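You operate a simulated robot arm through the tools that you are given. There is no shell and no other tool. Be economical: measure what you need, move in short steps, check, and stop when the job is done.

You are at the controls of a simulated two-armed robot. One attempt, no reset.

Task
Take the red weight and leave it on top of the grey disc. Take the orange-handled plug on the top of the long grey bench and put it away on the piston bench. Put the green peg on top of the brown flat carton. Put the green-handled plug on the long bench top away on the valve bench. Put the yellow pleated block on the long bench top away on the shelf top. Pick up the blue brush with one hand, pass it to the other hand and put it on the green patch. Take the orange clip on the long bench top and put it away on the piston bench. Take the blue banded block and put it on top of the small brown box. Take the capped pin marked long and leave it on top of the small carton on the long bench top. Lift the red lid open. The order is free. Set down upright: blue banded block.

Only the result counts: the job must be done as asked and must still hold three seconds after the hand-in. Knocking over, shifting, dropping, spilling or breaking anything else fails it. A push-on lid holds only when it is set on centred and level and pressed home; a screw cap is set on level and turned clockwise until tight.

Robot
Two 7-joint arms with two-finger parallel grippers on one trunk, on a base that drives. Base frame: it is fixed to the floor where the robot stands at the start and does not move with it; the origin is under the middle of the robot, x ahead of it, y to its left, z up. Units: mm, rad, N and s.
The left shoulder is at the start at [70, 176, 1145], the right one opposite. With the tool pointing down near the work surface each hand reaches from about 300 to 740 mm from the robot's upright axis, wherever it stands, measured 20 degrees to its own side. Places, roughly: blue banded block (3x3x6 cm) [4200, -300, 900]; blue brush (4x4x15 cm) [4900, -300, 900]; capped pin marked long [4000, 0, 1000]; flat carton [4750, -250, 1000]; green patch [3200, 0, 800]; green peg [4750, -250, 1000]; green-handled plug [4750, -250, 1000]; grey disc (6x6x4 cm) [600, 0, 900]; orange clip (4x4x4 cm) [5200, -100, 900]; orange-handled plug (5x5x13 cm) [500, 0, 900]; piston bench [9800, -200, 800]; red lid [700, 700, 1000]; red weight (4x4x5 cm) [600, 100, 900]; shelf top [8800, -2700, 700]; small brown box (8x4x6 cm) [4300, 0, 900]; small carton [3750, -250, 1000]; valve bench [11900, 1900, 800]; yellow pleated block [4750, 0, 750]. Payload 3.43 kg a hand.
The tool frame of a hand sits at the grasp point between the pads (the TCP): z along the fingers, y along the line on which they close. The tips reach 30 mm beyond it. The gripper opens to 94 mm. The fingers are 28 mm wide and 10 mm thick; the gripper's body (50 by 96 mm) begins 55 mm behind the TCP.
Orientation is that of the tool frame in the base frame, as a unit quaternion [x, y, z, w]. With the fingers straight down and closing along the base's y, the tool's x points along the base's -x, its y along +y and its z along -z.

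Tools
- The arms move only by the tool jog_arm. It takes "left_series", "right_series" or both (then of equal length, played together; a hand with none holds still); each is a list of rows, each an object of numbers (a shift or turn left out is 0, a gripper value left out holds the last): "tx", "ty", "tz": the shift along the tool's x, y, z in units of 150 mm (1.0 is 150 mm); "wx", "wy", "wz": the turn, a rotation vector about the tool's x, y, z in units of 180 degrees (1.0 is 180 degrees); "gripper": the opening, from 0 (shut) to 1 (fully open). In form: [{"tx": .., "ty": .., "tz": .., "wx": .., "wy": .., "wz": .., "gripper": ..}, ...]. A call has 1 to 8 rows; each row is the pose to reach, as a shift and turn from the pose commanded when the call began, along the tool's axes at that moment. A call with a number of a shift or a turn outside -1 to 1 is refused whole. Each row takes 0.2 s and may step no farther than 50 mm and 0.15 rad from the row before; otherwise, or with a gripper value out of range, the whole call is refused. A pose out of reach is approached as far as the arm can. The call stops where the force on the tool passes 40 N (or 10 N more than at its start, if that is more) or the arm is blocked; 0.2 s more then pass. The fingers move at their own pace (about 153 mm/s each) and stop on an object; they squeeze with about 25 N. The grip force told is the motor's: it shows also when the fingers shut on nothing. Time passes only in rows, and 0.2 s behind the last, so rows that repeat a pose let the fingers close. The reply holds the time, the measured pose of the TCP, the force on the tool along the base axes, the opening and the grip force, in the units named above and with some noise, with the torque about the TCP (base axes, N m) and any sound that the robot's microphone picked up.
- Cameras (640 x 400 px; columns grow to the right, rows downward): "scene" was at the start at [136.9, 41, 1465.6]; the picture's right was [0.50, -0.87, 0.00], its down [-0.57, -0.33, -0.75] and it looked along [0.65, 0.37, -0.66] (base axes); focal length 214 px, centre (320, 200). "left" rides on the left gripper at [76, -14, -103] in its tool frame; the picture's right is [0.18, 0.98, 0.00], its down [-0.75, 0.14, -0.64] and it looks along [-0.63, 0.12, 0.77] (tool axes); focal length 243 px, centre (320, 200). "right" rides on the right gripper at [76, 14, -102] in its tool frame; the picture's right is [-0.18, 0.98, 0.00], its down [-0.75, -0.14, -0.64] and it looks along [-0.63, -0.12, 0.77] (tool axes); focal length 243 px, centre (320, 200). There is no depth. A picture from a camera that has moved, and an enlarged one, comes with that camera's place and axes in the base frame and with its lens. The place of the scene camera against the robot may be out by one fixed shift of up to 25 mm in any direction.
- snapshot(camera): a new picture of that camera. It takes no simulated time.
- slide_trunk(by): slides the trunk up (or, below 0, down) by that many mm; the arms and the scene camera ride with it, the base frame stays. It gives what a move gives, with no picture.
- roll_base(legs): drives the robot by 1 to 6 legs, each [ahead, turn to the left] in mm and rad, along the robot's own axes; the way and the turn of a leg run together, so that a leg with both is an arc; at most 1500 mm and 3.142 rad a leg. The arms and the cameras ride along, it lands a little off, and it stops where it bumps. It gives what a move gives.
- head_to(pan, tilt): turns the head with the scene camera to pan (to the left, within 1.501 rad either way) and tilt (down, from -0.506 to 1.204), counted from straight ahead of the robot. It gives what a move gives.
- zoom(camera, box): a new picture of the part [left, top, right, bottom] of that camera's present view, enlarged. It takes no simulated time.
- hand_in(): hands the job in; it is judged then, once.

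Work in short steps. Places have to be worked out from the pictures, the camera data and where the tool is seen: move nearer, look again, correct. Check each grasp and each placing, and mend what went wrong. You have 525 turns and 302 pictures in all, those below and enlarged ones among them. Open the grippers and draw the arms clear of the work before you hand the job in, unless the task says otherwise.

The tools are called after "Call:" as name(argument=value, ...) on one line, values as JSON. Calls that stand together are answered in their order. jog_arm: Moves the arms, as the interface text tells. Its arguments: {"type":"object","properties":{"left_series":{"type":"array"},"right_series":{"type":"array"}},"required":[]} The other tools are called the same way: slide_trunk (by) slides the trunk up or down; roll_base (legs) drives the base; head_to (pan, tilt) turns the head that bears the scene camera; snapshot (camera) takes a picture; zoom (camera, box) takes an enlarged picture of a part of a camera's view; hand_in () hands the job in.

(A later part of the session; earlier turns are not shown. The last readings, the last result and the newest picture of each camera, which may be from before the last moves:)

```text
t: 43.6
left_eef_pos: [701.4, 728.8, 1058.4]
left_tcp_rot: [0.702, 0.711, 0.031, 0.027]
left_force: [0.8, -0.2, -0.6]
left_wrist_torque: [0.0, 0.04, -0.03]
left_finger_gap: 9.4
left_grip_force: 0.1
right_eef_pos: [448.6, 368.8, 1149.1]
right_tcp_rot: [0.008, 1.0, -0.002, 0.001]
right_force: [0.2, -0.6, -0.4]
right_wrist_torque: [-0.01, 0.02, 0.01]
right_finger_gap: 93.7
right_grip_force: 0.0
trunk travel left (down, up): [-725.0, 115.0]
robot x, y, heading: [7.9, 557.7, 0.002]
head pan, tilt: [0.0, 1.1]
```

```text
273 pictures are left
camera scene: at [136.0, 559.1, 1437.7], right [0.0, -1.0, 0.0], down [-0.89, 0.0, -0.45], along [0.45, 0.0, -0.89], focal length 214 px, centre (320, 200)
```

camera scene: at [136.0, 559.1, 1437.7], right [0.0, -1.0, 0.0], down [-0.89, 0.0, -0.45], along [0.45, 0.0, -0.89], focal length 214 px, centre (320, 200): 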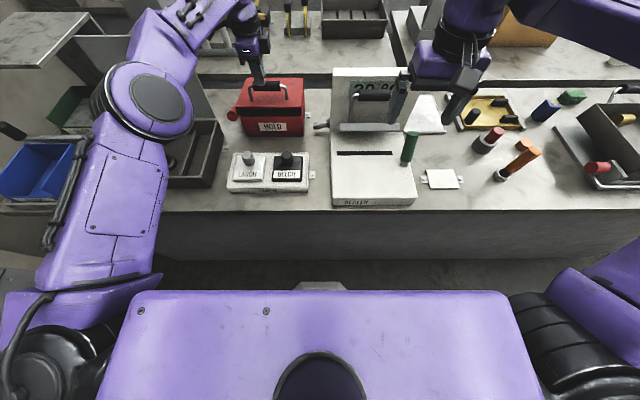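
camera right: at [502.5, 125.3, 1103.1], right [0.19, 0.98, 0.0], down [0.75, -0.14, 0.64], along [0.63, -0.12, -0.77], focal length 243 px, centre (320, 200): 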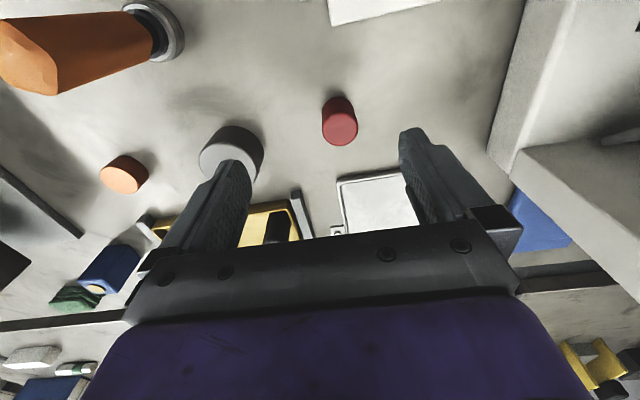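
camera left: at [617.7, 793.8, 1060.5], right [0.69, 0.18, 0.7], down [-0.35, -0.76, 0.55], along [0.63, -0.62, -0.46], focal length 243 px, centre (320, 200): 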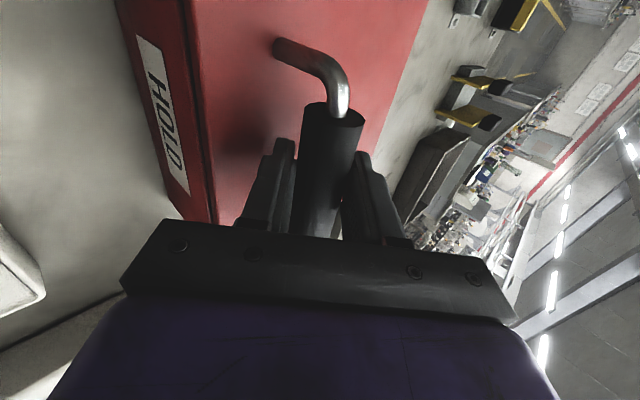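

The lid fell shut; the base has roughly 130 mm clearance to the bench. I lift both hands a bit, pull the right back, then roll 90 mm ahead.

Call:
jog_arm(left_series=[{"tz": -0.2, "gripper": 0.5}, {"tz": -0.3}, {"tz": -0.3}], right_series=[{"tx": 0.25, "tz": -0.1}, {"tx": 0.5, "tz": -0.2}, {"tx": 0.7, "tz": -0.3}])

Call:
roll_base(legs=[[90, 0]])

Call:
head_to(pan=0.25, tilt=0.75)

Call:
snapshot(camera="scene")

```text
t: 44.4
left_eef_pos: [697.7, 730.0, 1103.9]
left_tcp_rot: [0.703, 0.71, 0.029, 0.028]
left_force: [-0.2, -0.8, 0.6]
left_wrist_torque: [-0.07, -0.01, 0.01]
left_finger_gap: 46.7
left_grip_force: 0.0
right_eef_pos: [343.0, 371.2, 1193.7]
right_tcp_rot: [0.008, 1.0, -0.001, 0.002]
right_force: [0.1, -0.1, 0.1]
right_wrist_torque: [-0.02, -0.02, -0.03]
right_finger_gap: 93.9
right_grip_force: 0.1
trunk travel left (down, up): [-725.0, 115.0]
robot x, y, heading: [7.5, 560.0, 0.003]
head pan, tilt: [0.0, 1.1]
```

```text
t: 45.5
left_eef_pos: [783.7, 727.7, 1107.1]
left_tcp_rot: [0.704, 0.709, 0.032, 0.03]
left_force: [0.0, -0.8, 0.2]
left_wrist_torque: [0.02, -0.03, 0.0]
left_finger_gap: 46.9
left_grip_force: 0.0
right_eef_pos: [427.5, 370.3, 1194.6]
right_tcp_rot: [0.009, 1.0, -0.001, 0.004]
right_force: [-0.7, -0.5, 0.4]
right_wrist_torque: [0.01, -0.05, 0.02]
right_finger_gap: 94.1
right_grip_force: 0.0
trunk travel left (down, up): [-725.0, 115.0]
robot x, y, heading: [93.5, 561.2, -0.0]
head pan, tilt: [0.0, 1.1]
```

```text
t: 46.3
left_eef_pos: [788.0, 727.9, 1104.3]
left_tcp_rot: [0.703, 0.71, 0.029, 0.027]
left_force: [-0.6, 0.1, -0.2]
left_wrist_torque: [-0.01, -0.01, -0.01]
left_finger_gap: 47.2
left_grip_force: 0.0
right_eef_pos: [432.7, 370.8, 1194.2]
right_tcp_rot: [0.009, 1.0, -0.002, 0.002]
right_force: [-0.8, -0.5, 0.6]
right_wrist_torque: [-0.01, -0.03, 0.01]
right_finger_gap: 93.9
right_grip_force: 0.1
trunk travel left (down, up): [-725.0, 115.0]
robot x, y, heading: [99.1, 559.5, 0.0]
head pan, tilt: [0.25, 0.75]
```

```text
272 pictures are left
camera scene: at [242.7, 579.7, 1463.2], right [0.25, -0.97, 0.0], down [-0.66, -0.17, -0.73], along [0.71, 0.18, -0.68], focal length 214 px, centre (320, 200)
```

scene: 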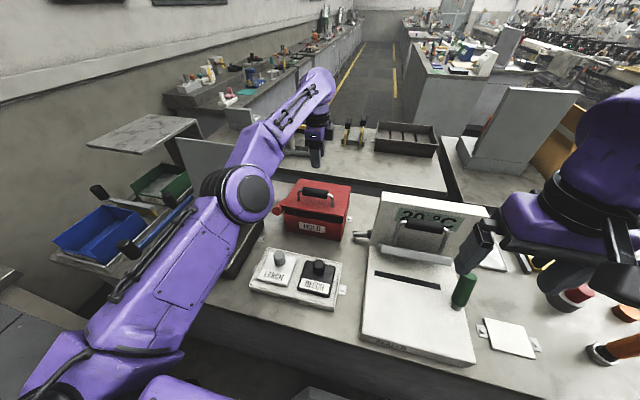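

The base is 90 mm closer. I draw the hand back 150 mm while tilting it to 45° again; this time I'll cage the bar loosely and keep the tilt so the reach suffices.

Call:
jog_arm(left_series=[{"ty": -0.2, "wx": -0.045}, {"ty": -0.4, "wx": -0.09}, {"ty": -0.6, "wx": -0.135}, {"ty": -0.8, "wx": -0.18}, {"ty": -1, "wx": -0.223, "tx": -0.07}])

Call:
snapshot(camera="left")

```text
t: 47.5
left_eef_pos: [639.9, 718.3, 1089.5]
left_tcp_rot: [0.657, 0.663, 0.258, 0.25]
left_force: [0.4, -1.1, -0.4]
left_wrist_torque: [-0.05, -0.01, 0.04]
left_finger_gap: 47.0
left_grip_force: 0.1
left hand out of reach, approached as far as the arm can: row 5
right_eef_pos: [431.0, 370.4, 1193.7]
right_tcp_rot: [0.009, 1.0, 0.0, 0.002]
right_force: [-0.1, -0.6, 0.2]
right_wrist_torque: [-0.03, -0.01, 0.01]
right_finger_gap: 94.1
right_grip_force: 0.0
trunk travel left (down, up): [-725.0, 115.0]
robot x, y, heading: [93.3, 562.3, -0.003]
head pan, tilt: [0.25, 0.75]
```

```text
271 pictures are left
camera left: at [558.3, 793.5, 1157.9], right [0.73, 0.19, 0.66], down [-0.32, -0.76, 0.57], along [0.61, -0.62, -0.49], focal length 243 px, centre (320, 200)
```

left: 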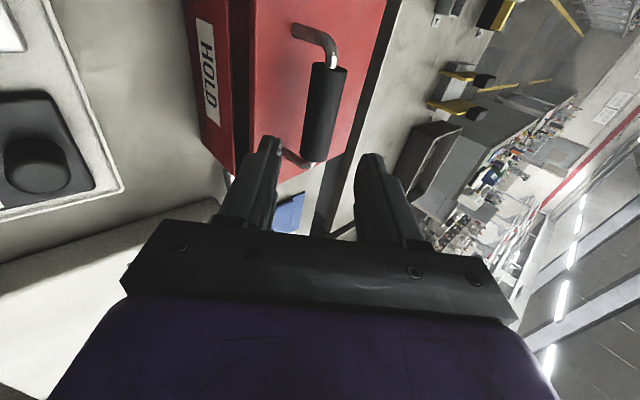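

I advance to the earlier grasp point on the bar.

Call:
jog_arm(left_series=[{"ty": -0.103, "tz": 0.1}, {"ty": -0.103, "tz": 0.35}, {"ty": -0.103, "tz": 0.55}, {"ty": -0.103, "tz": 0.7}])

Call:
snapshot(camera="left")

```text
t: 48.5
left_eef_pos: [707.8, 725.2, 1018.1]
left_tcp_rot: [0.632, 0.669, 0.263, 0.29]
left_force: [0.5, -0.4, 0.7]
left_wrist_torque: [-0.01, 0.04, -0.01]
left_finger_gap: 46.8
left_grip_force: 0.1
right_eef_pos: [432.4, 371.0, 1194.3]
right_tcp_rot: [0.009, 1.0, -0.001, 0.002]
right_force: [-0.1, 0.6, -0.8]
right_wrist_torque: [0.02, 0.02, 0.01]
right_finger_gap: 94.1
right_grip_force: 0.1
trunk travel left (down, up): [-725.0, 115.0]
robot x, y, heading: [100.8, 560.0, -0.003]
head pan, tilt: [0.25, 0.75]
```

```text
270 pictures are left
camera left: at [622.2, 801.9, 1076.8], right [0.68, 0.25, 0.7], down [-0.34, -0.73, 0.59], along [0.66, -0.63, -0.41], focal length 243 px, centre (320, 200)
```

left: 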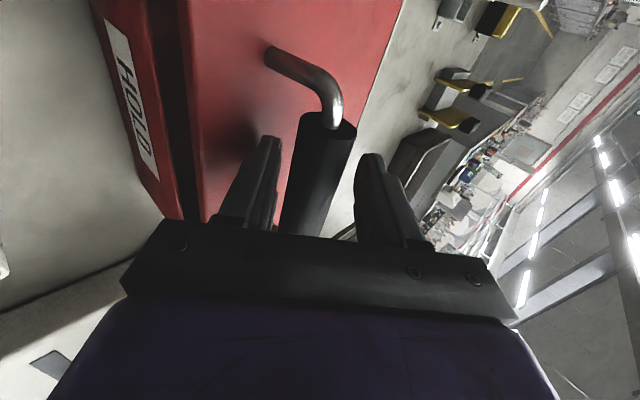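

The lid is resting slightly ajar and the bar is between the fingers. I cage the bar loosely and check.

Call:
jog_arm(left_series=[{"tz": 0.05, "gripper": 0.36}, {"tz": 0.05}, {"tz": 0.05}])

Call:
snapshot(camera="left")

Call:
zoom(camera="scene", box=[240, 130, 400, 230])

```text
t: 49.3
left_eef_pos: [714.1, 727.0, 1012.9]
left_tcp_rot: [0.63, 0.672, 0.261, 0.289]
left_force: [-1.3, -4.2, 3.8]
left_wrist_torque: [0.02, -0.3, -0.21]
left_finger_gap: 34.0
left_grip_force: 0.2
right_eef_pos: [431.1, 368.8, 1195.1]
right_tcp_rot: [0.01, 1.0, 0.0, 0.003]
right_force: [-0.3, 0.7, -0.6]
right_wrist_torque: [-0.02, -0.04, 0.04]
right_finger_gap: 94.0
right_grip_force: 0.1
trunk travel left (down, up): [-725.0, 115.0]
robot x, y, heading: [96.1, 555.9, 0.005]
head pan, tilt: [0.25, 0.75]
```

```text
269 pictures are left
camera left: at [626.3, 803.7, 1070.9], right [0.68, 0.25, 0.69], down [-0.33, -0.73, 0.59], along [0.66, -0.63, -0.41], focal length 243 px, centre (320, 200)
```

left: 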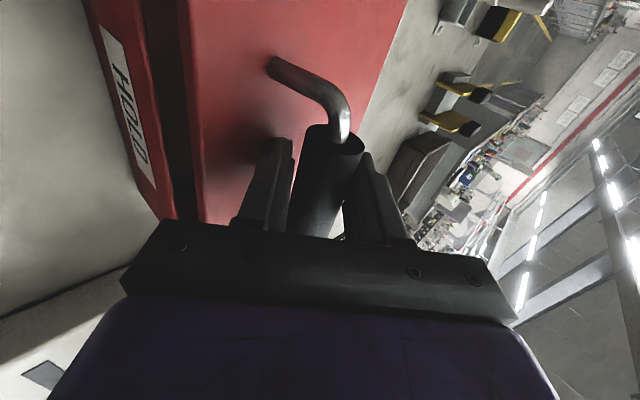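

```text
4.00 times, centred on (320, 180) of scene
camera zoom: at [240.5, 578.4, 1463.6], right [0.25, -0.97, 0.0], down [-0.66, -0.17, -0.73], along [0.71, 0.18, -0.68], focal length 858 px, centre (320, 280)
```

zoom: 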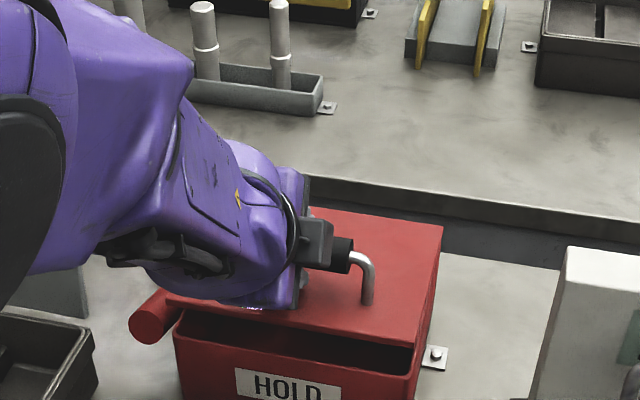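

The lid stays where it is left (friction hinge). I lift along the arc at fixed tilt to about 45°.

Call:
jog_arm(left_series=[{"tx": -0.015, "ty": 0.209, "tz": -0.038}, {"tx": -0.03, "ty": 0.422, "tz": -0.031}, {"tx": -0.044, "ty": 0.629, "tz": 0.02}])

Call:
zoom(camera="scene", box=[240, 130, 400, 230])

```text
t: 50.1
left_eef_pos: [778.5, 713.0, 1063.8]
left_tcp_rot: [0.651, 0.657, 0.272, 0.267]
left_force: [-0.8, -0.6, -1.2]
left_wrist_torque: [-0.02, -0.02, 0.01]
left_finger_gap: 34.5
left_grip_force: 0.4
right_eef_pos: [431.5, 371.3, 1193.1]
right_tcp_rot: [0.009, 1.0, -0.001, 0.002]
right_force: [0.0, 0.5, -0.6]
right_wrist_torque: [0.0, 0.0, 0.0]
right_finger_gap: 93.9
right_grip_force: 0.2
trunk travel left (down, up): [-725.0, 115.0]
robot x, y, heading: [94.9, 560.1, -0.0]
head pan, tilt: [0.25, 0.75]
```

```text
4.00 times, centred on (320, 180) of scene
camera zoom: at [241.9, 580.7, 1463.3], right [0.25, -0.97, 0.0], down [-0.66, -0.17, -0.73], along [0.71, 0.18, -0.68], focal length 858 px, centre (320, 280)
```

zoom: 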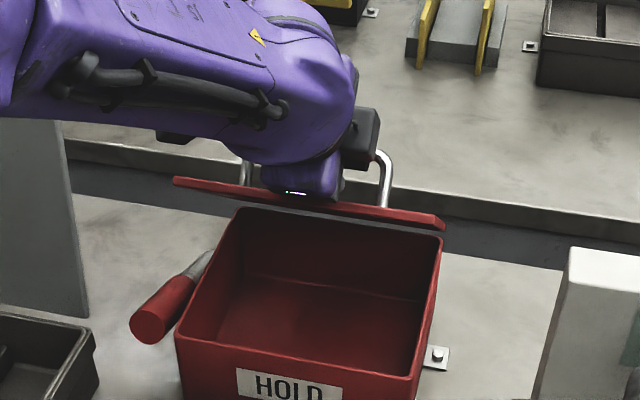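

Lid at about 45°. I continue the arc to past vertical if possible.

Call:
jog_arm(left_series=[{"ty": 0.194, "tz": 0.09}, {"ty": 0.364, "tz": 0.219}, {"ty": 0.504, "tz": 0.379}])

Call:
zoom(camera="scene", box=[240, 100, 400, 200])

```text
t: 50.7
left_eef_pos: [817.6, 712.6, 1090.9]
left_tcp_rot: [0.647, 0.656, 0.276, 0.274]
left_force: [-35.6, 2.3, 28.3]
left_wrist_torque: [-1.45, 4.62, -1.82]
left_finger_gap: 48.7
left_grip_force: 12.2
right_eef_pos: [421.1, 372.3, 1198.0]
right_tcp_rot: [0.007, 1.0, -0.001, 0.007]
right_force: [0.3, -0.1, -0.3]
right_wrist_torque: [-0.03, 0.0, 0.03]
right_finger_gap: 94.0
right_grip_force: 0.1
trunk travel left (down, up): [-725.0, 115.0]
robot x, y, heading: [96.8, 558.6, 0.004]
head pan, tilt: [0.25, 0.75]
stopped in row 2 (left hand): the force on the tool passed its limit (the readings are from after the stop); the commanded pose is now the measured one
```

```text
4.00 times, centred on (320, 150) of scene
camera zoom: at [227.2, 579.9, 1465.2], right [0.25, -0.97, 0.0], down [-0.65, -0.17, -0.74], along [0.71, 0.18, -0.68], focal length 858 px, centre (320, 400)
```

zoom: 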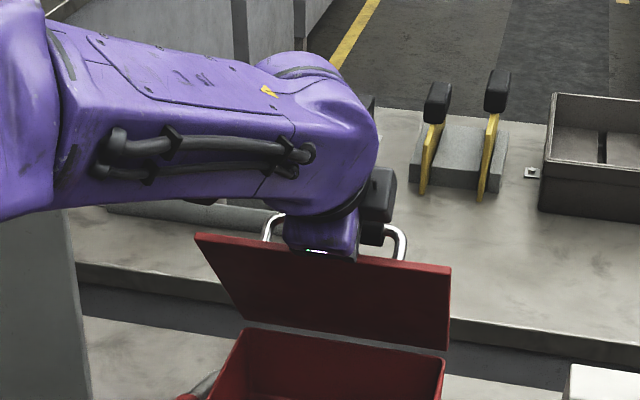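

The lid's front edge has met the gripper body at about 60°. I open wide and back off along the finger axis, then push the lid's inner side from the front.

Call:
jog_arm(left_series=[{"tz": -0.03, "gripper": 0.7}, {"tz": -0.1, "gripper": 0.8}, {"tz": -0.1, "gripper": 0.8}])

Call:
zoom(camera="scene", box=[240, 100, 400, 200])

Call:
snapshot(camera="left")

```text
t: 51.5
left_eef_pos: [815.7, 713.2, 1090.3]
left_tcp_rot: [0.649, 0.657, 0.272, 0.27]
left_force: [-1.1, -0.2, -0.2]
left_wrist_torque: [-0.02, 0.03, 0.02]
left_finger_gap: 75.1
left_grip_force: 0.1
right_eef_pos: [430.4, 371.0, 1194.1]
right_tcp_rot: [0.008, 1.0, -0.001, 0.002]
right_force: [0.6, 0.4, -0.6]
right_wrist_torque: [-0.01, -0.05, 0.0]
right_finger_gap: 93.8
right_grip_force: 0.1
trunk travel left (down, up): [-725.0, 115.0]
robot x, y, heading: [98.8, 560.7, 0.002]
head pan, tilt: [0.25, 0.75]
```

```text
4.00 times, centred on (320, 150) of scene
camera zoom: at [238.6, 580.2, 1463.5], right [0.25, -0.97, 0.0], down [-0.66, -0.17, -0.73], along [0.71, 0.18, -0.68], focal length 858 px, centre (320, 400)
```

zoom: 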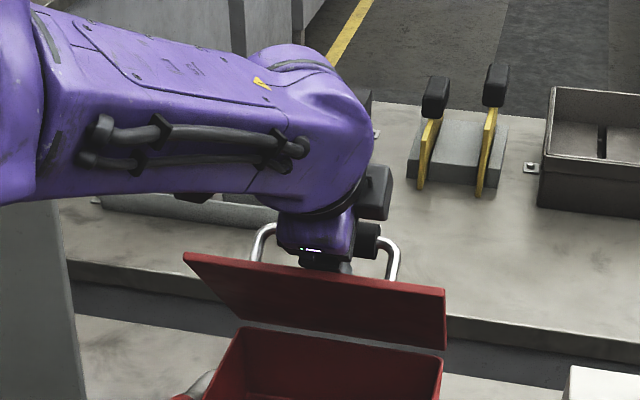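

```text
264 pictures are left
camera left: at [731.2, 788.9, 1154.5], right [0.69, 0.19, 0.7], down [-0.35, -0.76, 0.55], along [0.63, -0.62, -0.46], focal length 243 px, centre (320, 200)
```

left: 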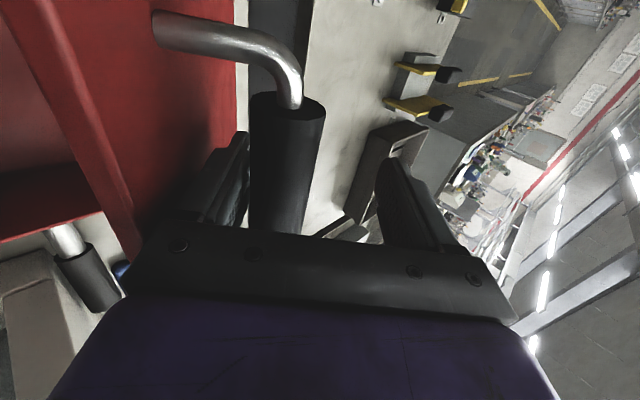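

I withdraw along the finger axis with a slight lift, then go up over the lid's edge.

Call:
jog_arm(left_series=[{"tz": -0.15, "ty": 0.02}, {"tz": -0.3, "ty": 0.04}, {"tz": -0.45, "ty": 0.06}, {"tz": -0.6, "ty": 0.1}, {"tz": -0.8, "ty": 0.1}])

Call:
snapshot(camera="left")

Call:
snapshot(camera="scene")

```text
t: 52.7
left_eef_pos: [740.9, 713.0, 1186.9]
left_tcp_rot: [0.649, 0.657, 0.273, 0.27]
left_force: [-0.3, 0.0, 0.4]
left_wrist_torque: [-0.04, -0.02, 0.0]
left_finger_gap: 75.5
left_grip_force: 0.0
right_eef_pos: [430.0, 371.1, 1194.4]
right_tcp_rot: [0.008, 1.0, -0.001, 0.002]
right_force: [-0.2, 0.2, -0.2]
right_wrist_torque: [-0.03, -0.03, 0.02]
right_finger_gap: 93.9
right_grip_force: 0.0
trunk travel left (down, up): [-725.0, 115.0]
robot x, y, heading: [96.1, 558.8, -0.001]
head pan, tilt: [0.25, 0.75]
```

```text
263 pictures are left
camera left: at [656.4, 787.5, 1249.9], right [0.69, 0.19, 0.7], down [-0.35, -0.76, 0.55], along [0.63, -0.62, -0.46], focal length 243 px, centre (320, 200)
```

left: 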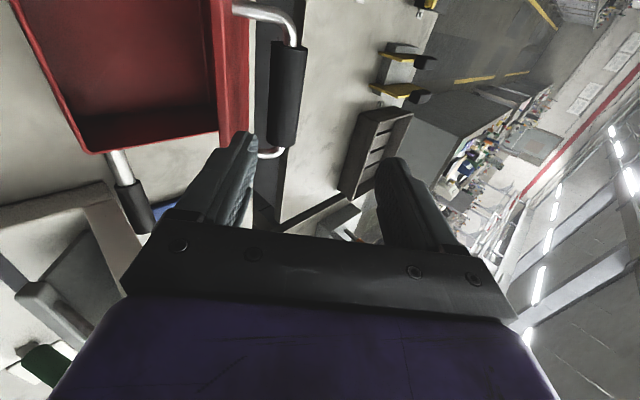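

```text
262 pictures are left
camera scene: at [238.4, 580.0, 1463.7], right [0.25, -0.97, 0.0], down [-0.66, -0.17, -0.73], along [0.71, 0.18, -0.68], focal length 214 px, centre (320, 200)
```

scene: 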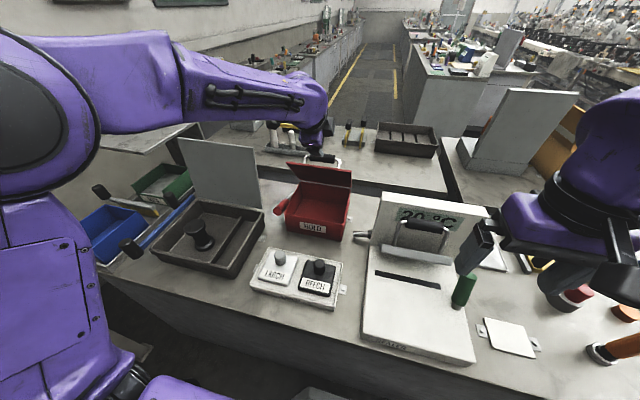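

The lid stays up. I swing the closed hand to the front of the lid to push it further open.

Call:
jog_arm(left_series=[{"ty": -0.14, "tz": -0.14, "gripper": 0}, {"ty": -0.28, "tz": -0.28}, {"ty": -0.42, "tz": -0.42}, {"ty": -0.42, "tz": -0.42, "wx": -0.045}, {"ty": -0.42, "tz": -0.42, "wx": -0.09}, {"ty": -0.42, "tz": -0.42, "wx": -0.13}])

Call:
snapshot(camera="left")

```text
t: 54.1
left_eef_pos: [653.3, 712.2, 1186.7]
left_tcp_rot: [0.581, 0.588, 0.399, 0.397]
left_force: [0.2, 1.8, -0.6]
left_wrist_torque: [0.01, -0.03, -0.01]
left_finger_gap: 0.1
left_grip_force: 25.1
right_eef_pos: [431.6, 372.3, 1194.2]
right_tcp_rot: [0.009, 1.0, -0.001, 0.002]
right_force: [0.3, 0.1, 0.8]
right_wrist_torque: [-0.05, 0.01, 0.02]
right_finger_gap: 93.9
right_grip_force: 0.1
trunk travel left (down, up): [-725.0, 115.0]
robot x, y, heading: [98.2, 559.2, 0.005]
head pan, tilt: [0.25, 0.75]
```

```text
261 pictures are left
camera left: at [551.6, 787.7, 1211.3], right [0.36, 0.19, 0.91], down [-0.54, -0.76, 0.37], along [0.76, -0.62, -0.17], focal length 243 px, centre (320, 200)
```

left: 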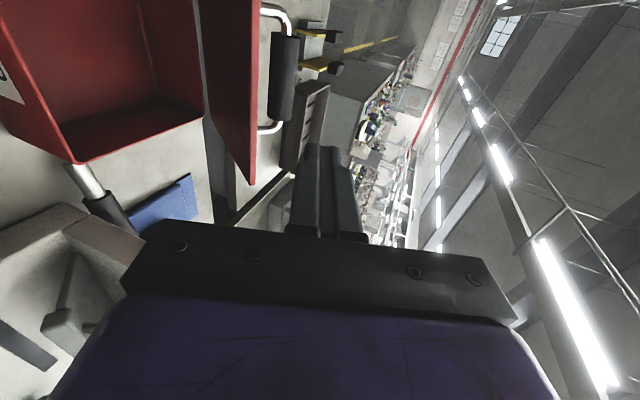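

I lower the closed hand to z≈1060 and then push forward against the lid.

Call:
jog_arm(left_series=[{"ty": -0.26, "tz": 0.1}, {"ty": -0.52, "tz": 0.2}, {"ty": -0.775, "tz": 0.305}])

Call:
jog_arm(left_series=[{"ty": 0.08, "tz": 0.2}, {"ty": 0.16, "tz": 0.4}, {"ty": 0.24, "tz": 0.6}, {"ty": 0.3, "tz": 0.76}, {"ty": 0.36, "tz": 0.92}])

Call:
zoom(camera="scene", box=[240, 100, 400, 200])

Call:
snapshot(camera="left")

```text
t: 54.9
left_eef_pos: [653.7, 710.3, 1060.6]
left_tcp_rot: [0.581, 0.588, 0.399, 0.396]
left_force: [-0.2, -0.1, 0.0]
left_wrist_torque: [-0.01, -0.03, -0.01]
left_finger_gap: 0.0
left_grip_force: 24.5
right_eef_pos: [431.6, 370.8, 1194.6]
right_tcp_rot: [0.008, 1.0, -0.001, 0.002]
right_force: [-0.1, -0.1, 0.6]
right_wrist_torque: [-0.03, 0.03, -0.01]
right_finger_gap: 94.1
right_grip_force: 0.0
trunk travel left (down, up): [-725.0, 115.0]
robot x, y, heading: [93.6, 560.7, -0.0]
head pan, tilt: [0.25, 0.75]
```

```text
t: 56.1
left_eef_pos: [802.7, 710.6, 1059.8]
left_tcp_rot: [0.581, 0.588, 0.4, 0.396]
left_force: [-0.3, 0.1, 1.0]
left_wrist_torque: [-0.02, 0.03, -0.01]
left_finger_gap: 0.1
left_grip_force: 25.0
right_eef_pos: [432.0, 370.6, 1192.8]
right_tcp_rot: [0.008, 1.0, 0.0, 0.002]
right_force: [0.0, -0.2, 0.5]
right_wrist_torque: [0.01, 0.01, 0.02]
right_finger_gap: 93.7
right_grip_force: 0.0
trunk travel left (down, up): [-725.0, 115.0]
robot x, y, heading: [98.6, 559.2, 0.001]
head pan, tilt: [0.25, 0.75]
```

```text
4.00 times, centred on (320, 150) of scene
camera zoom: at [241.5, 579.8, 1463.4], right [0.25, -0.97, 0.0], down [-0.66, -0.17, -0.73], along [0.71, 0.18, -0.68], focal length 858 px, centre (320, 400)
```

zoom: 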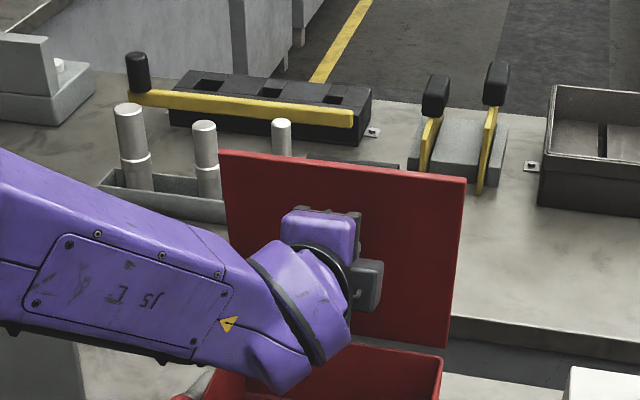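

```text
259 pictures are left
camera left: at [700.2, 786.4, 1085.0], right [0.36, 0.19, 0.91], down [-0.54, -0.76, 0.37], along [0.76, -0.62, -0.17], focal length 243 px, centre (320, 200)
```

left: 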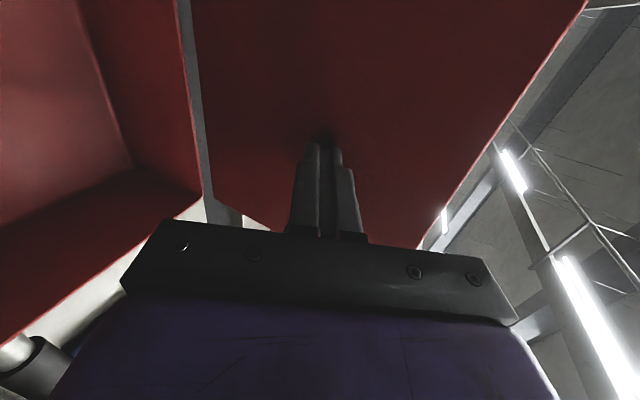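

Lid at roughly 75–80°. I push another 45 mm with the force guard.

Call:
jog_arm(left_series=[{"ty": 0.037, "tz": 0.093}, {"ty": 0.073, "tz": 0.186}, {"ty": 0.11, "tz": 0.28}])

Call:
zoom(camera="scene", box=[240, 100, 400, 200])

```text
t: 57.0
left_eef_pos: [835.7, 712.9, 1060.7]
left_tcp_rot: [0.582, 0.59, 0.398, 0.394]
left_force: [-31.4, 2.2, 9.2]
left_wrist_torque: [0.04, -0.21, 0.04]
left_finger_gap: 0.0
left_grip_force: 24.9
right_eef_pos: [421.3, 371.4, 1197.5]
right_tcp_rot: [0.007, 1.0, -0.002, 0.006]
right_force: [0.4, -0.6, 0.3]
right_wrist_torque: [-0.02, -0.02, 0.01]
right_finger_gap: 94.0
right_grip_force: 0.0
trunk travel left (down, up): [-725.0, 115.0]
robot x, y, heading: [92.3, 560.8, -0.0]
head pan, tilt: [0.25, 0.75]
stopped in row 3 (left hand): the force on the tool passed its limit (the readings are from after the stop); the commanded pose is now the measured one
```

```text
4.00 times, centred on (320, 150) of scene
camera zoom: at [228.8, 580.4, 1464.8], right [0.25, -0.97, 0.0], down [-0.65, -0.17, -0.74], along [0.71, 0.18, -0.68], focal length 858 px, centre (320, 400)
```

zoom: 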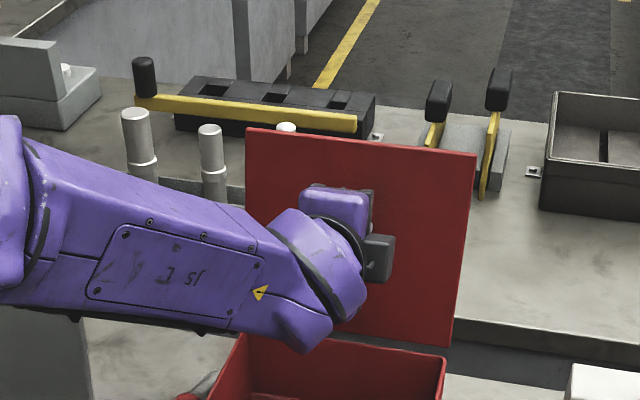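

It reached its stop. I withdraw and check that the lid stays.

Call:
jog_arm(left_series=[{"ty": -0.1, "tz": -0.25}, {"ty": -0.2, "tz": -0.5}, {"ty": -0.2, "tz": -0.75}, {"ty": 0.0, "tz": -0.9}, {"ty": 0.25, "tz": -0.95}, {"ty": 0.5, "tz": -1}, {"ty": 0.8, "tz": -1}])

Call:
snapshot(camera="scene")

```text
t: 58.6
left_eef_pos: [752.0, 712.5, 1221.5]
left_tcp_rot: [0.584, 0.59, 0.396, 0.393]
left_force: [0.1, -0.1, 0.1]
left_wrist_torque: [0.0, 0.02, 0.01]
left_finger_gap: 0.0
left_grip_force: 25.1
right_eef_pos: [429.9, 369.6, 1192.8]
right_tcp_rot: [0.008, 1.0, 0.0, 0.003]
right_force: [-0.2, -0.3, -0.6]
right_wrist_torque: [0.01, -0.03, 0.0]
right_finger_gap: 93.9
right_grip_force: 0.1
trunk travel left (down, up): [-725.0, 115.0]
robot x, y, heading: [96.0, 558.5, 0.0]
head pan, tilt: [0.25, 0.75]
```

```text
257 pictures are left
camera scene: at [239.3, 578.6, 1463.5], right [0.25, -0.97, 0.0], down [-0.66, -0.17, -0.73], along [0.71, 0.18, -0.68], focal length 214 px, centre (320, 200)
```

scene: 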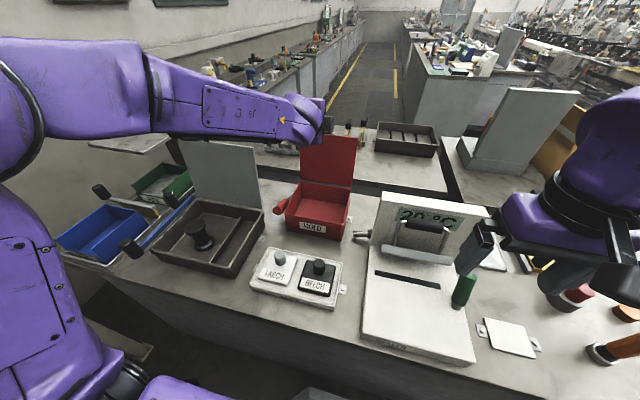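

The lid stays open. I back off from the bench, and return the left hand to pointing straight down.

Call:
roll_base(legs=[[-300, 0]])

Call:
jog_arm(left_series=[{"wx": 0.047}, {"wx": 0.094}, {"wx": 0.141}, {"wx": 0.188}, {"wx": 0.235, "ty": -0.1}, {"wx": 0.282, "ty": -0.2}, {"wx": 0.329, "ty": -0.3}, {"wx": 0.376, "ty": -0.4}])

Call:
jog_arm(left_series=[{"wz": -0.045}, {"wz": -0.09, "ty": -0.2}, {"wz": -0.135, "ty": -0.4}, {"wz": -0.18, "ty": -0.6}, {"wz": -0.225, "ty": -0.8}, {"wz": -0.27, "ty": -1}, {"wz": -0.315, "ty": -1}, {"wz": -0.36, "ty": -1, "gripper": 1}])

Call:
roll_base(legs=[[0, -1.571], [440, 0], [0, 1.571]])

```text
t: 60.7
left_eef_pos: [454.3, 713.9, 1220.6]
left_tcp_rot: [0.583, 0.591, 0.395, 0.394]
left_force: [-0.3, 0.1, -0.1]
left_wrist_torque: [0.0, 0.01, 0.0]
left_finger_gap: 0.4
left_grip_force: 24.5
right_eef_pos: [132.3, 371.3, 1193.6]
right_tcp_rot: [0.008, 1.0, -0.001, 0.002]
right_force: [-0.3, 0.0, -0.2]
right_wrist_torque: [0.02, 0.02, 0.0]
right_finger_gap: 94.2
right_grip_force: 0.1
trunk travel left (down, up): [-725.0, 115.0]
robot x, y, heading: [-203.6, 560.8, 0.007]
head pan, tilt: [0.25, 0.75]
```

```text
t: 62.5
left_eef_pos: [430.0, 713.0, 1164.2]
left_tcp_rot: [0.703, 0.711, -0.002, 0.0]
left_force: [0.1, 0.4, 0.4]
left_wrist_torque: [0.0, 0.03, 0.04]
left_finger_gap: 0.0
left_grip_force: 24.7
right_eef_pos: [132.3, 370.6, 1192.4]
right_tcp_rot: [0.008, 1.0, -0.001, 0.001]
right_force: [-0.2, -0.3, -0.2]
right_wrist_torque: [-0.01, 0.0, -0.03]
right_finger_gap: 93.8
right_grip_force: 0.0
trunk travel left (down, up): [-725.0, 115.0]
robot x, y, heading: [-207.3, 558.9, 0.004]
head pan, tilt: [0.25, 0.75]
```

```text
t: 64.3
left_eef_pos: [278.6, 712.4, 1164.5]
left_tcp_rot: [0.212, 0.977, -0.001, 0.0]
left_force: [0.6, -0.2, -0.5]
left_wrist_torque: [0.01, 0.0, 0.01]
left_finger_gap: 94.1
left_grip_force: 0.0
right_eef_pos: [130.4, 370.6, 1193.3]
right_tcp_rot: [0.006, 1.0, -0.001, 0.002]
right_force: [-0.1, -0.3, -0.2]
right_wrist_torque: [0.01, 0.01, 0.0]
right_finger_gap: 93.9
right_grip_force: 0.0
trunk travel left (down, up): [-725.0, 115.0]
robot x, y, heading: [-207.2, 563.4, 0.005]
head pan, tilt: [0.25, 0.75]
```

```text
t: 74.6
left_eef_pos: [282.1, 256.3, 1165.5]
left_tcp_rot: [0.232, 0.973, -0.001, 0.0]
left_force: [-0.6, -0.1, -0.2]
left_wrist_torque: [0.0, -0.01, -0.01]
left_finger_gap: 93.7
left_grip_force: 0.1
right_eef_pos: [121.8, -78.8, 1194.5]
right_tcp_rot: [0.026, 1.0, -0.001, 0.001]
right_force: [-0.7, -0.5, 0.7]
right_wrist_torque: [0.02, 0.02, 0.01]
right_finger_gap: 94.1
right_grip_force: 0.0
trunk travel left (down, up): [-725.0, 115.0]
robot x, y, heading: [-207.1, 121.1, -0.035]
head pan, tilt: [0.25, 0.75]
```

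I correct the heading, finish the left-hand yaw, and drive up to the plug.

Call:
roll_base(legs=[[0, 0.035], [250, 0]])

Call:
jog_arm(left_series=[{"wz": -0.045, "tx": 0.2}, {"wz": -0.09, "tx": 0.4}, {"wz": -0.13, "tx": 0.6}], right_series=[{"tz": 0.1}, {"tz": 0.2}, {"tz": 0.3}])

Call:
snapshot(camera="right")

Call:
snapshot(camera="scene")

```text
t: 76.8
left_eef_pos: [520.5, 273.2, 1165.5]
left_tcp_rot: [0.215, 0.977, -0.001, 0.001]
left_force: [0.8, -0.2, -0.7]
left_wrist_torque: [-0.02, 0.0, -0.03]
left_finger_gap: 93.7
left_grip_force: 0.0
right_eef_pos: [371.9, -69.1, 1195.2]
right_tcp_rot: [0.009, 1.0, -0.001, 0.003]
right_force: [0.1, -0.4, 0.4]
right_wrist_torque: [0.01, 0.02, -0.01]
right_finger_gap: 93.8
right_grip_force: 0.1
trunk travel left (down, up): [-725.0, 115.0]
robot x, y, heading: [42.5, 123.9, -0.003]
head pan, tilt: [0.25, 0.75]
```

```text
t: 77.5
left_eef_pos: [437.8, 312.1, 1162.6]
left_tcp_rot: [0.012, 1.0, -0.002, 0.002]
left_force: [-0.1, -0.7, 0.5]
left_wrist_torque: [0.0, -0.01, 0.0]
left_finger_gap: 94.4
left_grip_force: 0.1
right_eef_pos: [370.7, -67.4, 1149.0]
right_tcp_rot: [0.009, 1.0, -0.001, 0.002]
right_force: [0.4, -0.1, -1.1]
right_wrist_torque: [-0.03, 0.02, -0.01]
right_finger_gap: 94.0
right_grip_force: 0.2
trunk travel left (down, up): [-725.0, 115.0]
robot x, y, heading: [35.4, 121.3, -0.001]
head pan, tilt: [0.25, 0.75]
```

```text
256 pictures are left
camera right: at [295.2, -51.7, 1251.1], right [0.2, 0.98, 0.0], down [0.75, -0.15, 0.65], along [0.63, -0.13, -0.76], focal length 243 px, centre (320, 200)
```

right: 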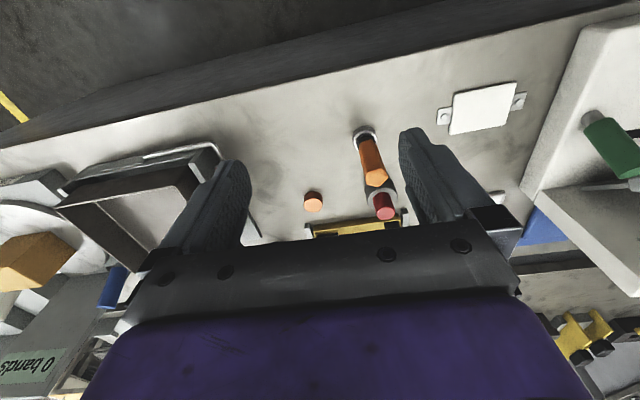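

```text
255 pictures are left
camera scene: at [181.5, 142.9, 1463.5], right [0.25, -0.97, 0.0], down [-0.66, -0.17, -0.73], along [0.71, 0.18, -0.68], focal length 214 px, centre (320, 200)
```

scene: 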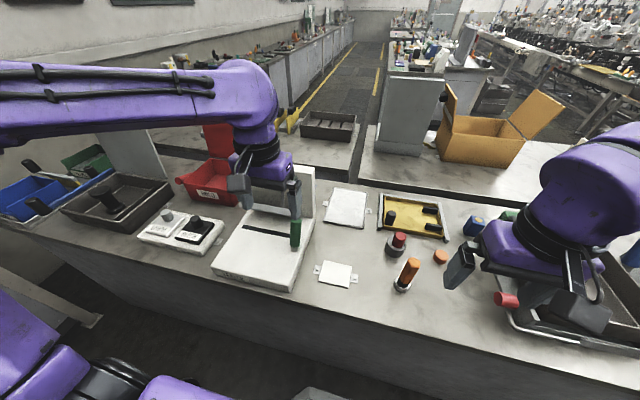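

The red lid is still open. The plug stands at about (492,-14). I bring the right hand above it.

Call:
jog_arm(right_series=[{"tx": -0.27, "ty": 0.12, "tz": 0}, {"tx": -0.54, "ty": 0.24, "tz": 0.0}, {"tx": -0.8, "ty": 0.355, "tz": 0.1}, {"tx": -0.8, "ty": 0.355, "tz": 0.35}, {"tx": -0.8, "ty": 0.355, "tz": 0.5}])

Call:
snapshot(camera="right")

```text
t: 78.8
left_eef_pos: [439.4, 311.3, 1163.0]
left_tcp_rot: [0.012, 1.0, -0.001, 0.0]
left_force: [-0.9, -0.4, 0.0]
left_wrist_torque: [0.02, -0.01, 0.0]
left_finger_gap: 94.3
left_grip_force: 0.1
right_eef_pos: [494.7, -17.0, 1073.4]
right_tcp_rot: [0.008, 1.0, 0.0, 0.002]
right_force: [0.5, -0.1, -0.1]
right_wrist_torque: [0.01, 0.01, -0.01]
right_finger_gap: 94.2
right_grip_force: 0.1
trunk travel left (down, up): [-725.0, 115.0]
robot x, y, heading: [36.2, 120.0, -0.0]
head pan, tilt: [0.25, 0.75]
```

```text
254 pictures are left
camera right: at [418.3, -1.5, 1176.1], right [0.2, 0.98, 0.0], down [0.75, -0.15, 0.65], along [0.63, -0.13, -0.76], focal length 243 px, centre (320, 200)
```

right: 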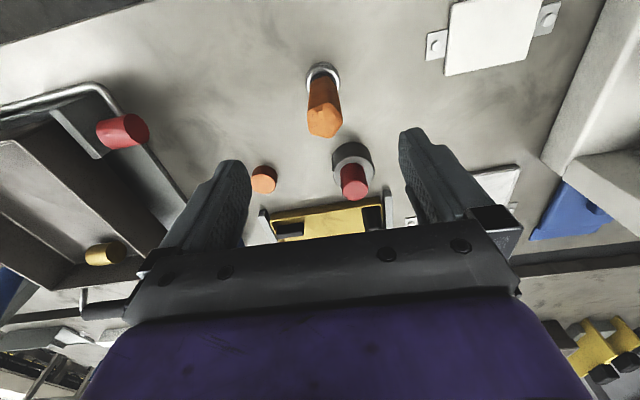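

Centred within a few mm. I descend to z≈945 and close on the handle.

Call:
jog_arm(right_series=[{"tx": -0.02, "tz": 0.25}, {"tx": -0.02, "tz": 0.5}, {"tx": -0.02, "tz": 0.7}, {"tx": -0.02, "tz": 0.85}, {"tx": -0.02, "tz": 0.85, "gripper": 0.1}, {"tx": -0.02, "tz": 0.85, "gripper": 0.1}, {"tx": -0.02, "tz": 0.85, "gripper": 0.1}, {"tx": -0.02, "tz": 0.85, "gripper": 0.1}])

Call:
snapshot(camera="right")

```text
t: 80.5
left_eef_pos: [439.0, 311.7, 1162.5]
left_tcp_rot: [0.012, 1.0, -0.001, 0.002]
left_force: [0.3, 0.0, 0.4]
left_wrist_torque: [-0.01, -0.01, 0.03]
left_finger_gap: 94.2
left_grip_force: 0.0
right_eef_pos: [494.6, -17.9, 946.6]
right_tcp_rot: [0.009, 1.0, 0.0, 0.002]
right_force: [1.0, -0.2, -0.3]
right_wrist_torque: [0.04, -0.03, -0.02]
right_finger_gap: 30.8
right_grip_force: 25.2
trunk travel left (down, up): [-725.0, 115.0]
robot x, y, heading: [37.1, 121.7, -0.002]
head pan, tilt: [0.25, 0.75]
```

```text
253 pictures are left
camera right: at [419.5, -2.6, 1049.2], right [0.2, 0.98, 0.0], down [0.75, -0.15, 0.65], along [0.63, -0.13, -0.76], focal length 243 px, centre (320, 200)
```

right: 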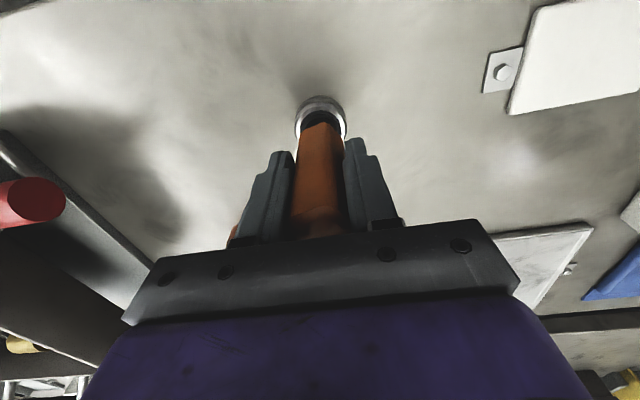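

Gripped (31 mm). I lift and watch whether the metal ring comes along.

Call:
jog_arm(right_series=[{"tz": -0.1}, {"tz": -0.3}, {"tz": -0.6}, {"tz": -0.9}])

Call:
snapshot(camera="right")

Call:
snapshot(camera="scene")

```text
t: 81.5
left_eef_pos: [437.6, 311.3, 1163.3]
left_tcp_rot: [0.012, 1.0, -0.002, 0.001]
left_force: [-0.1, -0.2, 0.7]
left_wrist_torque: [-0.03, 0.02, 0.0]
left_finger_gap: 93.8
left_grip_force: 0.0
right_eef_pos: [493.9, -15.2, 1083.7]
right_tcp_rot: [0.008, 1.0, -0.001, 0.002]
right_force: [-0.6, 0.1, -2.6]
right_wrist_torque: [-0.01, -0.03, -0.03]
right_finger_gap: 30.8
right_grip_force: 25.2
trunk travel left (down, up): [-725.0, 115.0]
robot x, y, heading: [37.9, 123.9, -0.002]
head pan, tilt: [0.25, 0.75]
```

```text
252 pictures are left
camera right: at [417.8, -0.9, 1185.8], right [0.2, 0.98, 0.0], down [0.75, -0.15, 0.65], along [0.63, -0.13, -0.76], focal length 243 px, centre (320, 200)
```

right: 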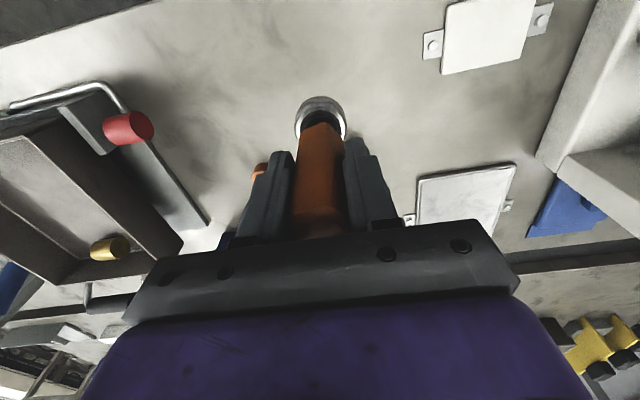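

```text
251 pictures are left
camera scene: at [181.0, 142.9, 1463.4], right [0.25, -0.97, 0.0], down [-0.66, -0.17, -0.73], along [0.71, 0.18, -0.68], focal length 214 px, centre (320, 200)
```

scene: 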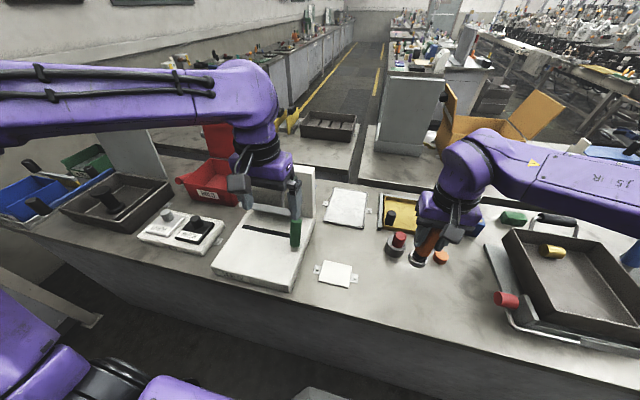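

The plug is held. I back away from the bench and look around to plan the route to the far benches.

Call:
roll_base(legs=[[-450, 0]])

Call:
head_to(pan=0.7, tilt=0.35)

Call:
snapshot(camera="scene")

Call:
head_to(pan=-0.75, tilt=0.35)

Call:
snapshot(camera="scene")

```text
t: 84.3
left_eef_pos: [-16.6, 311.2, 1163.9]
left_tcp_rot: [0.012, 1.0, -0.002, 0.0]
left_force: [0.7, 0.0, 0.7]
left_wrist_torque: [0.0, 0.0, 0.0]
left_finger_gap: 93.9
left_grip_force: 0.2
right_eef_pos: [40.4, -15.4, 1082.3]
right_tcp_rot: [0.008, 1.0, -0.001, 0.002]
right_force: [0.1, -0.1, -2.7]
right_wrist_torque: [0.02, -0.01, 0.03]
right_finger_gap: 30.8
right_grip_force: 24.9
trunk travel left (down, up): [-725.0, 115.0]
robot x, y, heading: [-417.9, 125.0, 0.001]
head pan, tilt: [0.25, 0.75]
```

```text
t: 85.2
left_eef_pos: [-16.9, 311.3, 1163.3]
left_tcp_rot: [0.012, 1.0, -0.001, 0.0]
left_force: [0.1, -0.4, 0.3]
left_wrist_torque: [0.0, 0.0, 0.0]
left_finger_gap: 93.8
left_grip_force: 0.0
right_eef_pos: [40.7, -16.6, 1082.2]
right_tcp_rot: [0.007, 1.0, -0.001, 0.002]
right_force: [-0.5, 1.2, -3.6]
right_wrist_torque: [0.03, 0.06, -0.04]
right_finger_gap: 30.9
right_grip_force: 25.0
trunk travel left (down, up): [-725.0, 115.0]
robot x, y, heading: [-415.9, 120.6, 0.002]
head pan, tilt: [0.7, 0.351]
```

```text
250 pictures are left
camera scene: at [-282.0, 181.4, 1498.9], right [0.64, -0.76, 0.0], down [-0.26, -0.22, -0.94], along [0.72, 0.61, -0.34], focal length 214 px, centre (320, 200)
```

scene: 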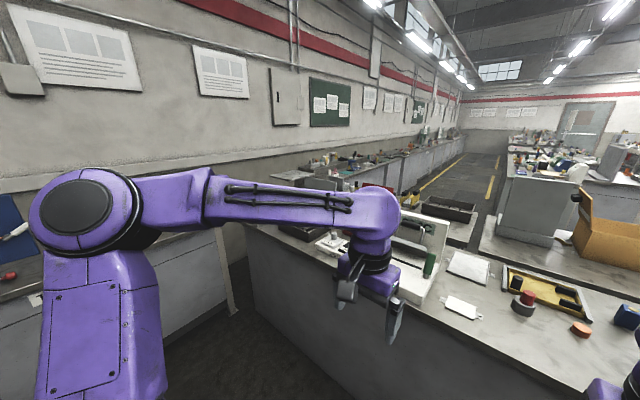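

```text
t: 86.8
left_eef_pos: [-17.4, 312.0, 1163.1]
left_tcp_rot: [0.011, 1.0, -0.003, 0.0]
left_force: [0.5, 1.0, -0.1]
left_wrist_torque: [-0.01, 0.0, 0.04]
left_finger_gap: 93.8
left_grip_force: 0.1
right_eef_pos: [41.4, -16.2, 1083.3]
right_tcp_rot: [0.008, 1.0, 0.0, 0.002]
right_force: [-0.3, 0.5, -2.5]
right_wrist_torque: [0.03, 0.01, -0.01]
right_finger_gap: 30.9
right_grip_force: 25.1
trunk travel left (down, up): [-725.0, 115.0]
robot x, y, heading: [-417.6, 124.0, 0.002]
head pan, tilt: [-0.75, 0.351]
```

```text
249 pictures are left
camera scene: at [-285.2, 58.2, 1499.0], right [-0.68, -0.73, 0.0], down [-0.25, 0.23, -0.94], along [0.69, -0.64, -0.34], focal length 214 px, centre (320, 200)
```

scene: 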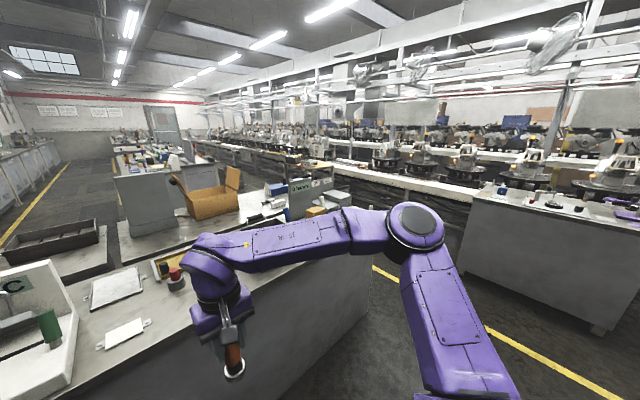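

The lane to the right of this island (yellow line at y≈-1715) looks usable. I tuck both hands in and up, then drive to that lane.

Call:
jog_arm(left_series=[{"tx": 0.15, "tz": -0.1}, {"tx": 0.3, "tz": -0.2}, {"tx": 0.45, "tz": -0.3}, {"tx": 0.5, "tz": -0.4}], right_series=[{"tx": 0.2, "tz": -0.2, "ty": -0.1}, {"tx": 0.4, "tz": -0.4, "ty": -0.2}, {"tx": 0.6, "tz": -0.6, "ty": -0.3}, {"tx": 0.8, "tz": -0.8, "ty": -0.3}])

Call:
roll_base(legs=[[0, -1.571], [1500, 0], [100, 0], [570, 1.571]])

Call:
head_to(pan=0.3, tilt=0.3)

Call:
snapshot(camera="scene")

```text
t: 87.8
left_eef_pos: [-96.3, 313.8, 1224.4]
left_tcp_rot: [0.011, 1.0, -0.001, 0.001]
left_force: [-0.5, -0.8, 0.4]
left_wrist_torque: [0.01, -0.02, 0.01]
left_finger_gap: 94.1
left_grip_force: 0.0
right_eef_pos: [-84.1, -60.3, 1202.9]
right_tcp_rot: [0.008, 1.0, -0.002, 0.002]
right_force: [-0.3, 0.1, -1.8]
right_wrist_torque: [0.02, 0.02, 0.0]
right_finger_gap: 30.8
right_grip_force: 24.9
trunk travel left (down, up): [-725.0, 115.0]
robot x, y, heading: [-419.5, 122.5, 0.008]
head pan, tilt: [-0.75, 0.351]
```

```text
t: 103.5
left_eef_pos: [247.0, -1625.5, 1222.7]
left_tcp_rot: [0.016, 1.0, -0.002, 0.001]
left_force: [0.1, 0.2, 0.4]
left_wrist_torque: [0.01, 0.03, 0.01]
left_finger_gap: 93.9
left_grip_force: 0.1
right_eef_pos: [255.9, -1998.7, 1202.9]
right_tcp_rot: [0.013, 1.0, -0.001, 0.002]
right_force: [-0.1, 0.1, -3.2]
right_wrist_torque: [-0.01, -0.01, 0.03]
right_finger_gap: 30.9
right_grip_force: 24.8
trunk travel left (down, up): [-725.0, 115.0]
robot x, y, heading: [-78.6, -1813.8, -0.008]
head pan, tilt: [-0.75, 0.351]
cut short: leg 4
```

```text
t: 104.8
left_eef_pos: [248.3, -1624.5, 1223.2]
left_tcp_rot: [0.016, 1.0, -0.001, 0.001]
left_force: [1.2, 0.7, -0.6]
left_wrist_torque: [-0.01, 0.01, 0.01]
left_finger_gap: 94.5
left_grip_force: 0.1
right_eef_pos: [257.5, -1998.8, 1202.5]
right_tcp_rot: [0.013, 1.0, -0.002, 0.001]
right_force: [-0.1, 0.6, -1.9]
right_wrist_torque: [0.03, 0.03, 0.04]
right_finger_gap: 30.6
right_grip_force: 24.9
trunk travel left (down, up): [-725.0, 115.0]
robot x, y, heading: [-78.3, -1811.4, -0.009]
head pan, tilt: [0.3, 0.3]
```

```text
248 pictures are left
camera scene: at [75.3, -1788.9, 1503.7], right [0.28, -0.96, 0.0], down [-0.28, -0.08, -0.96], along [0.92, 0.27, -0.3], focal length 214 px, centre (320, 200)
```

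scene: 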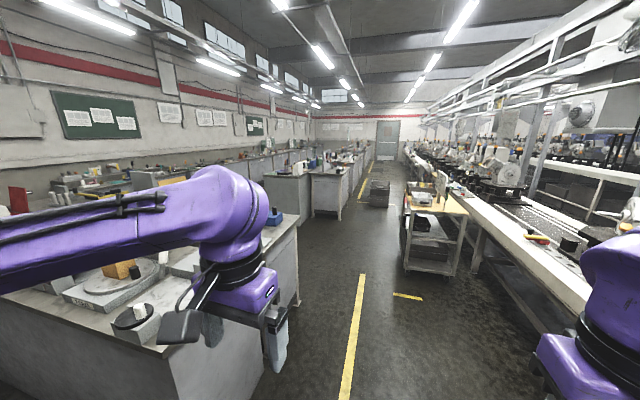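

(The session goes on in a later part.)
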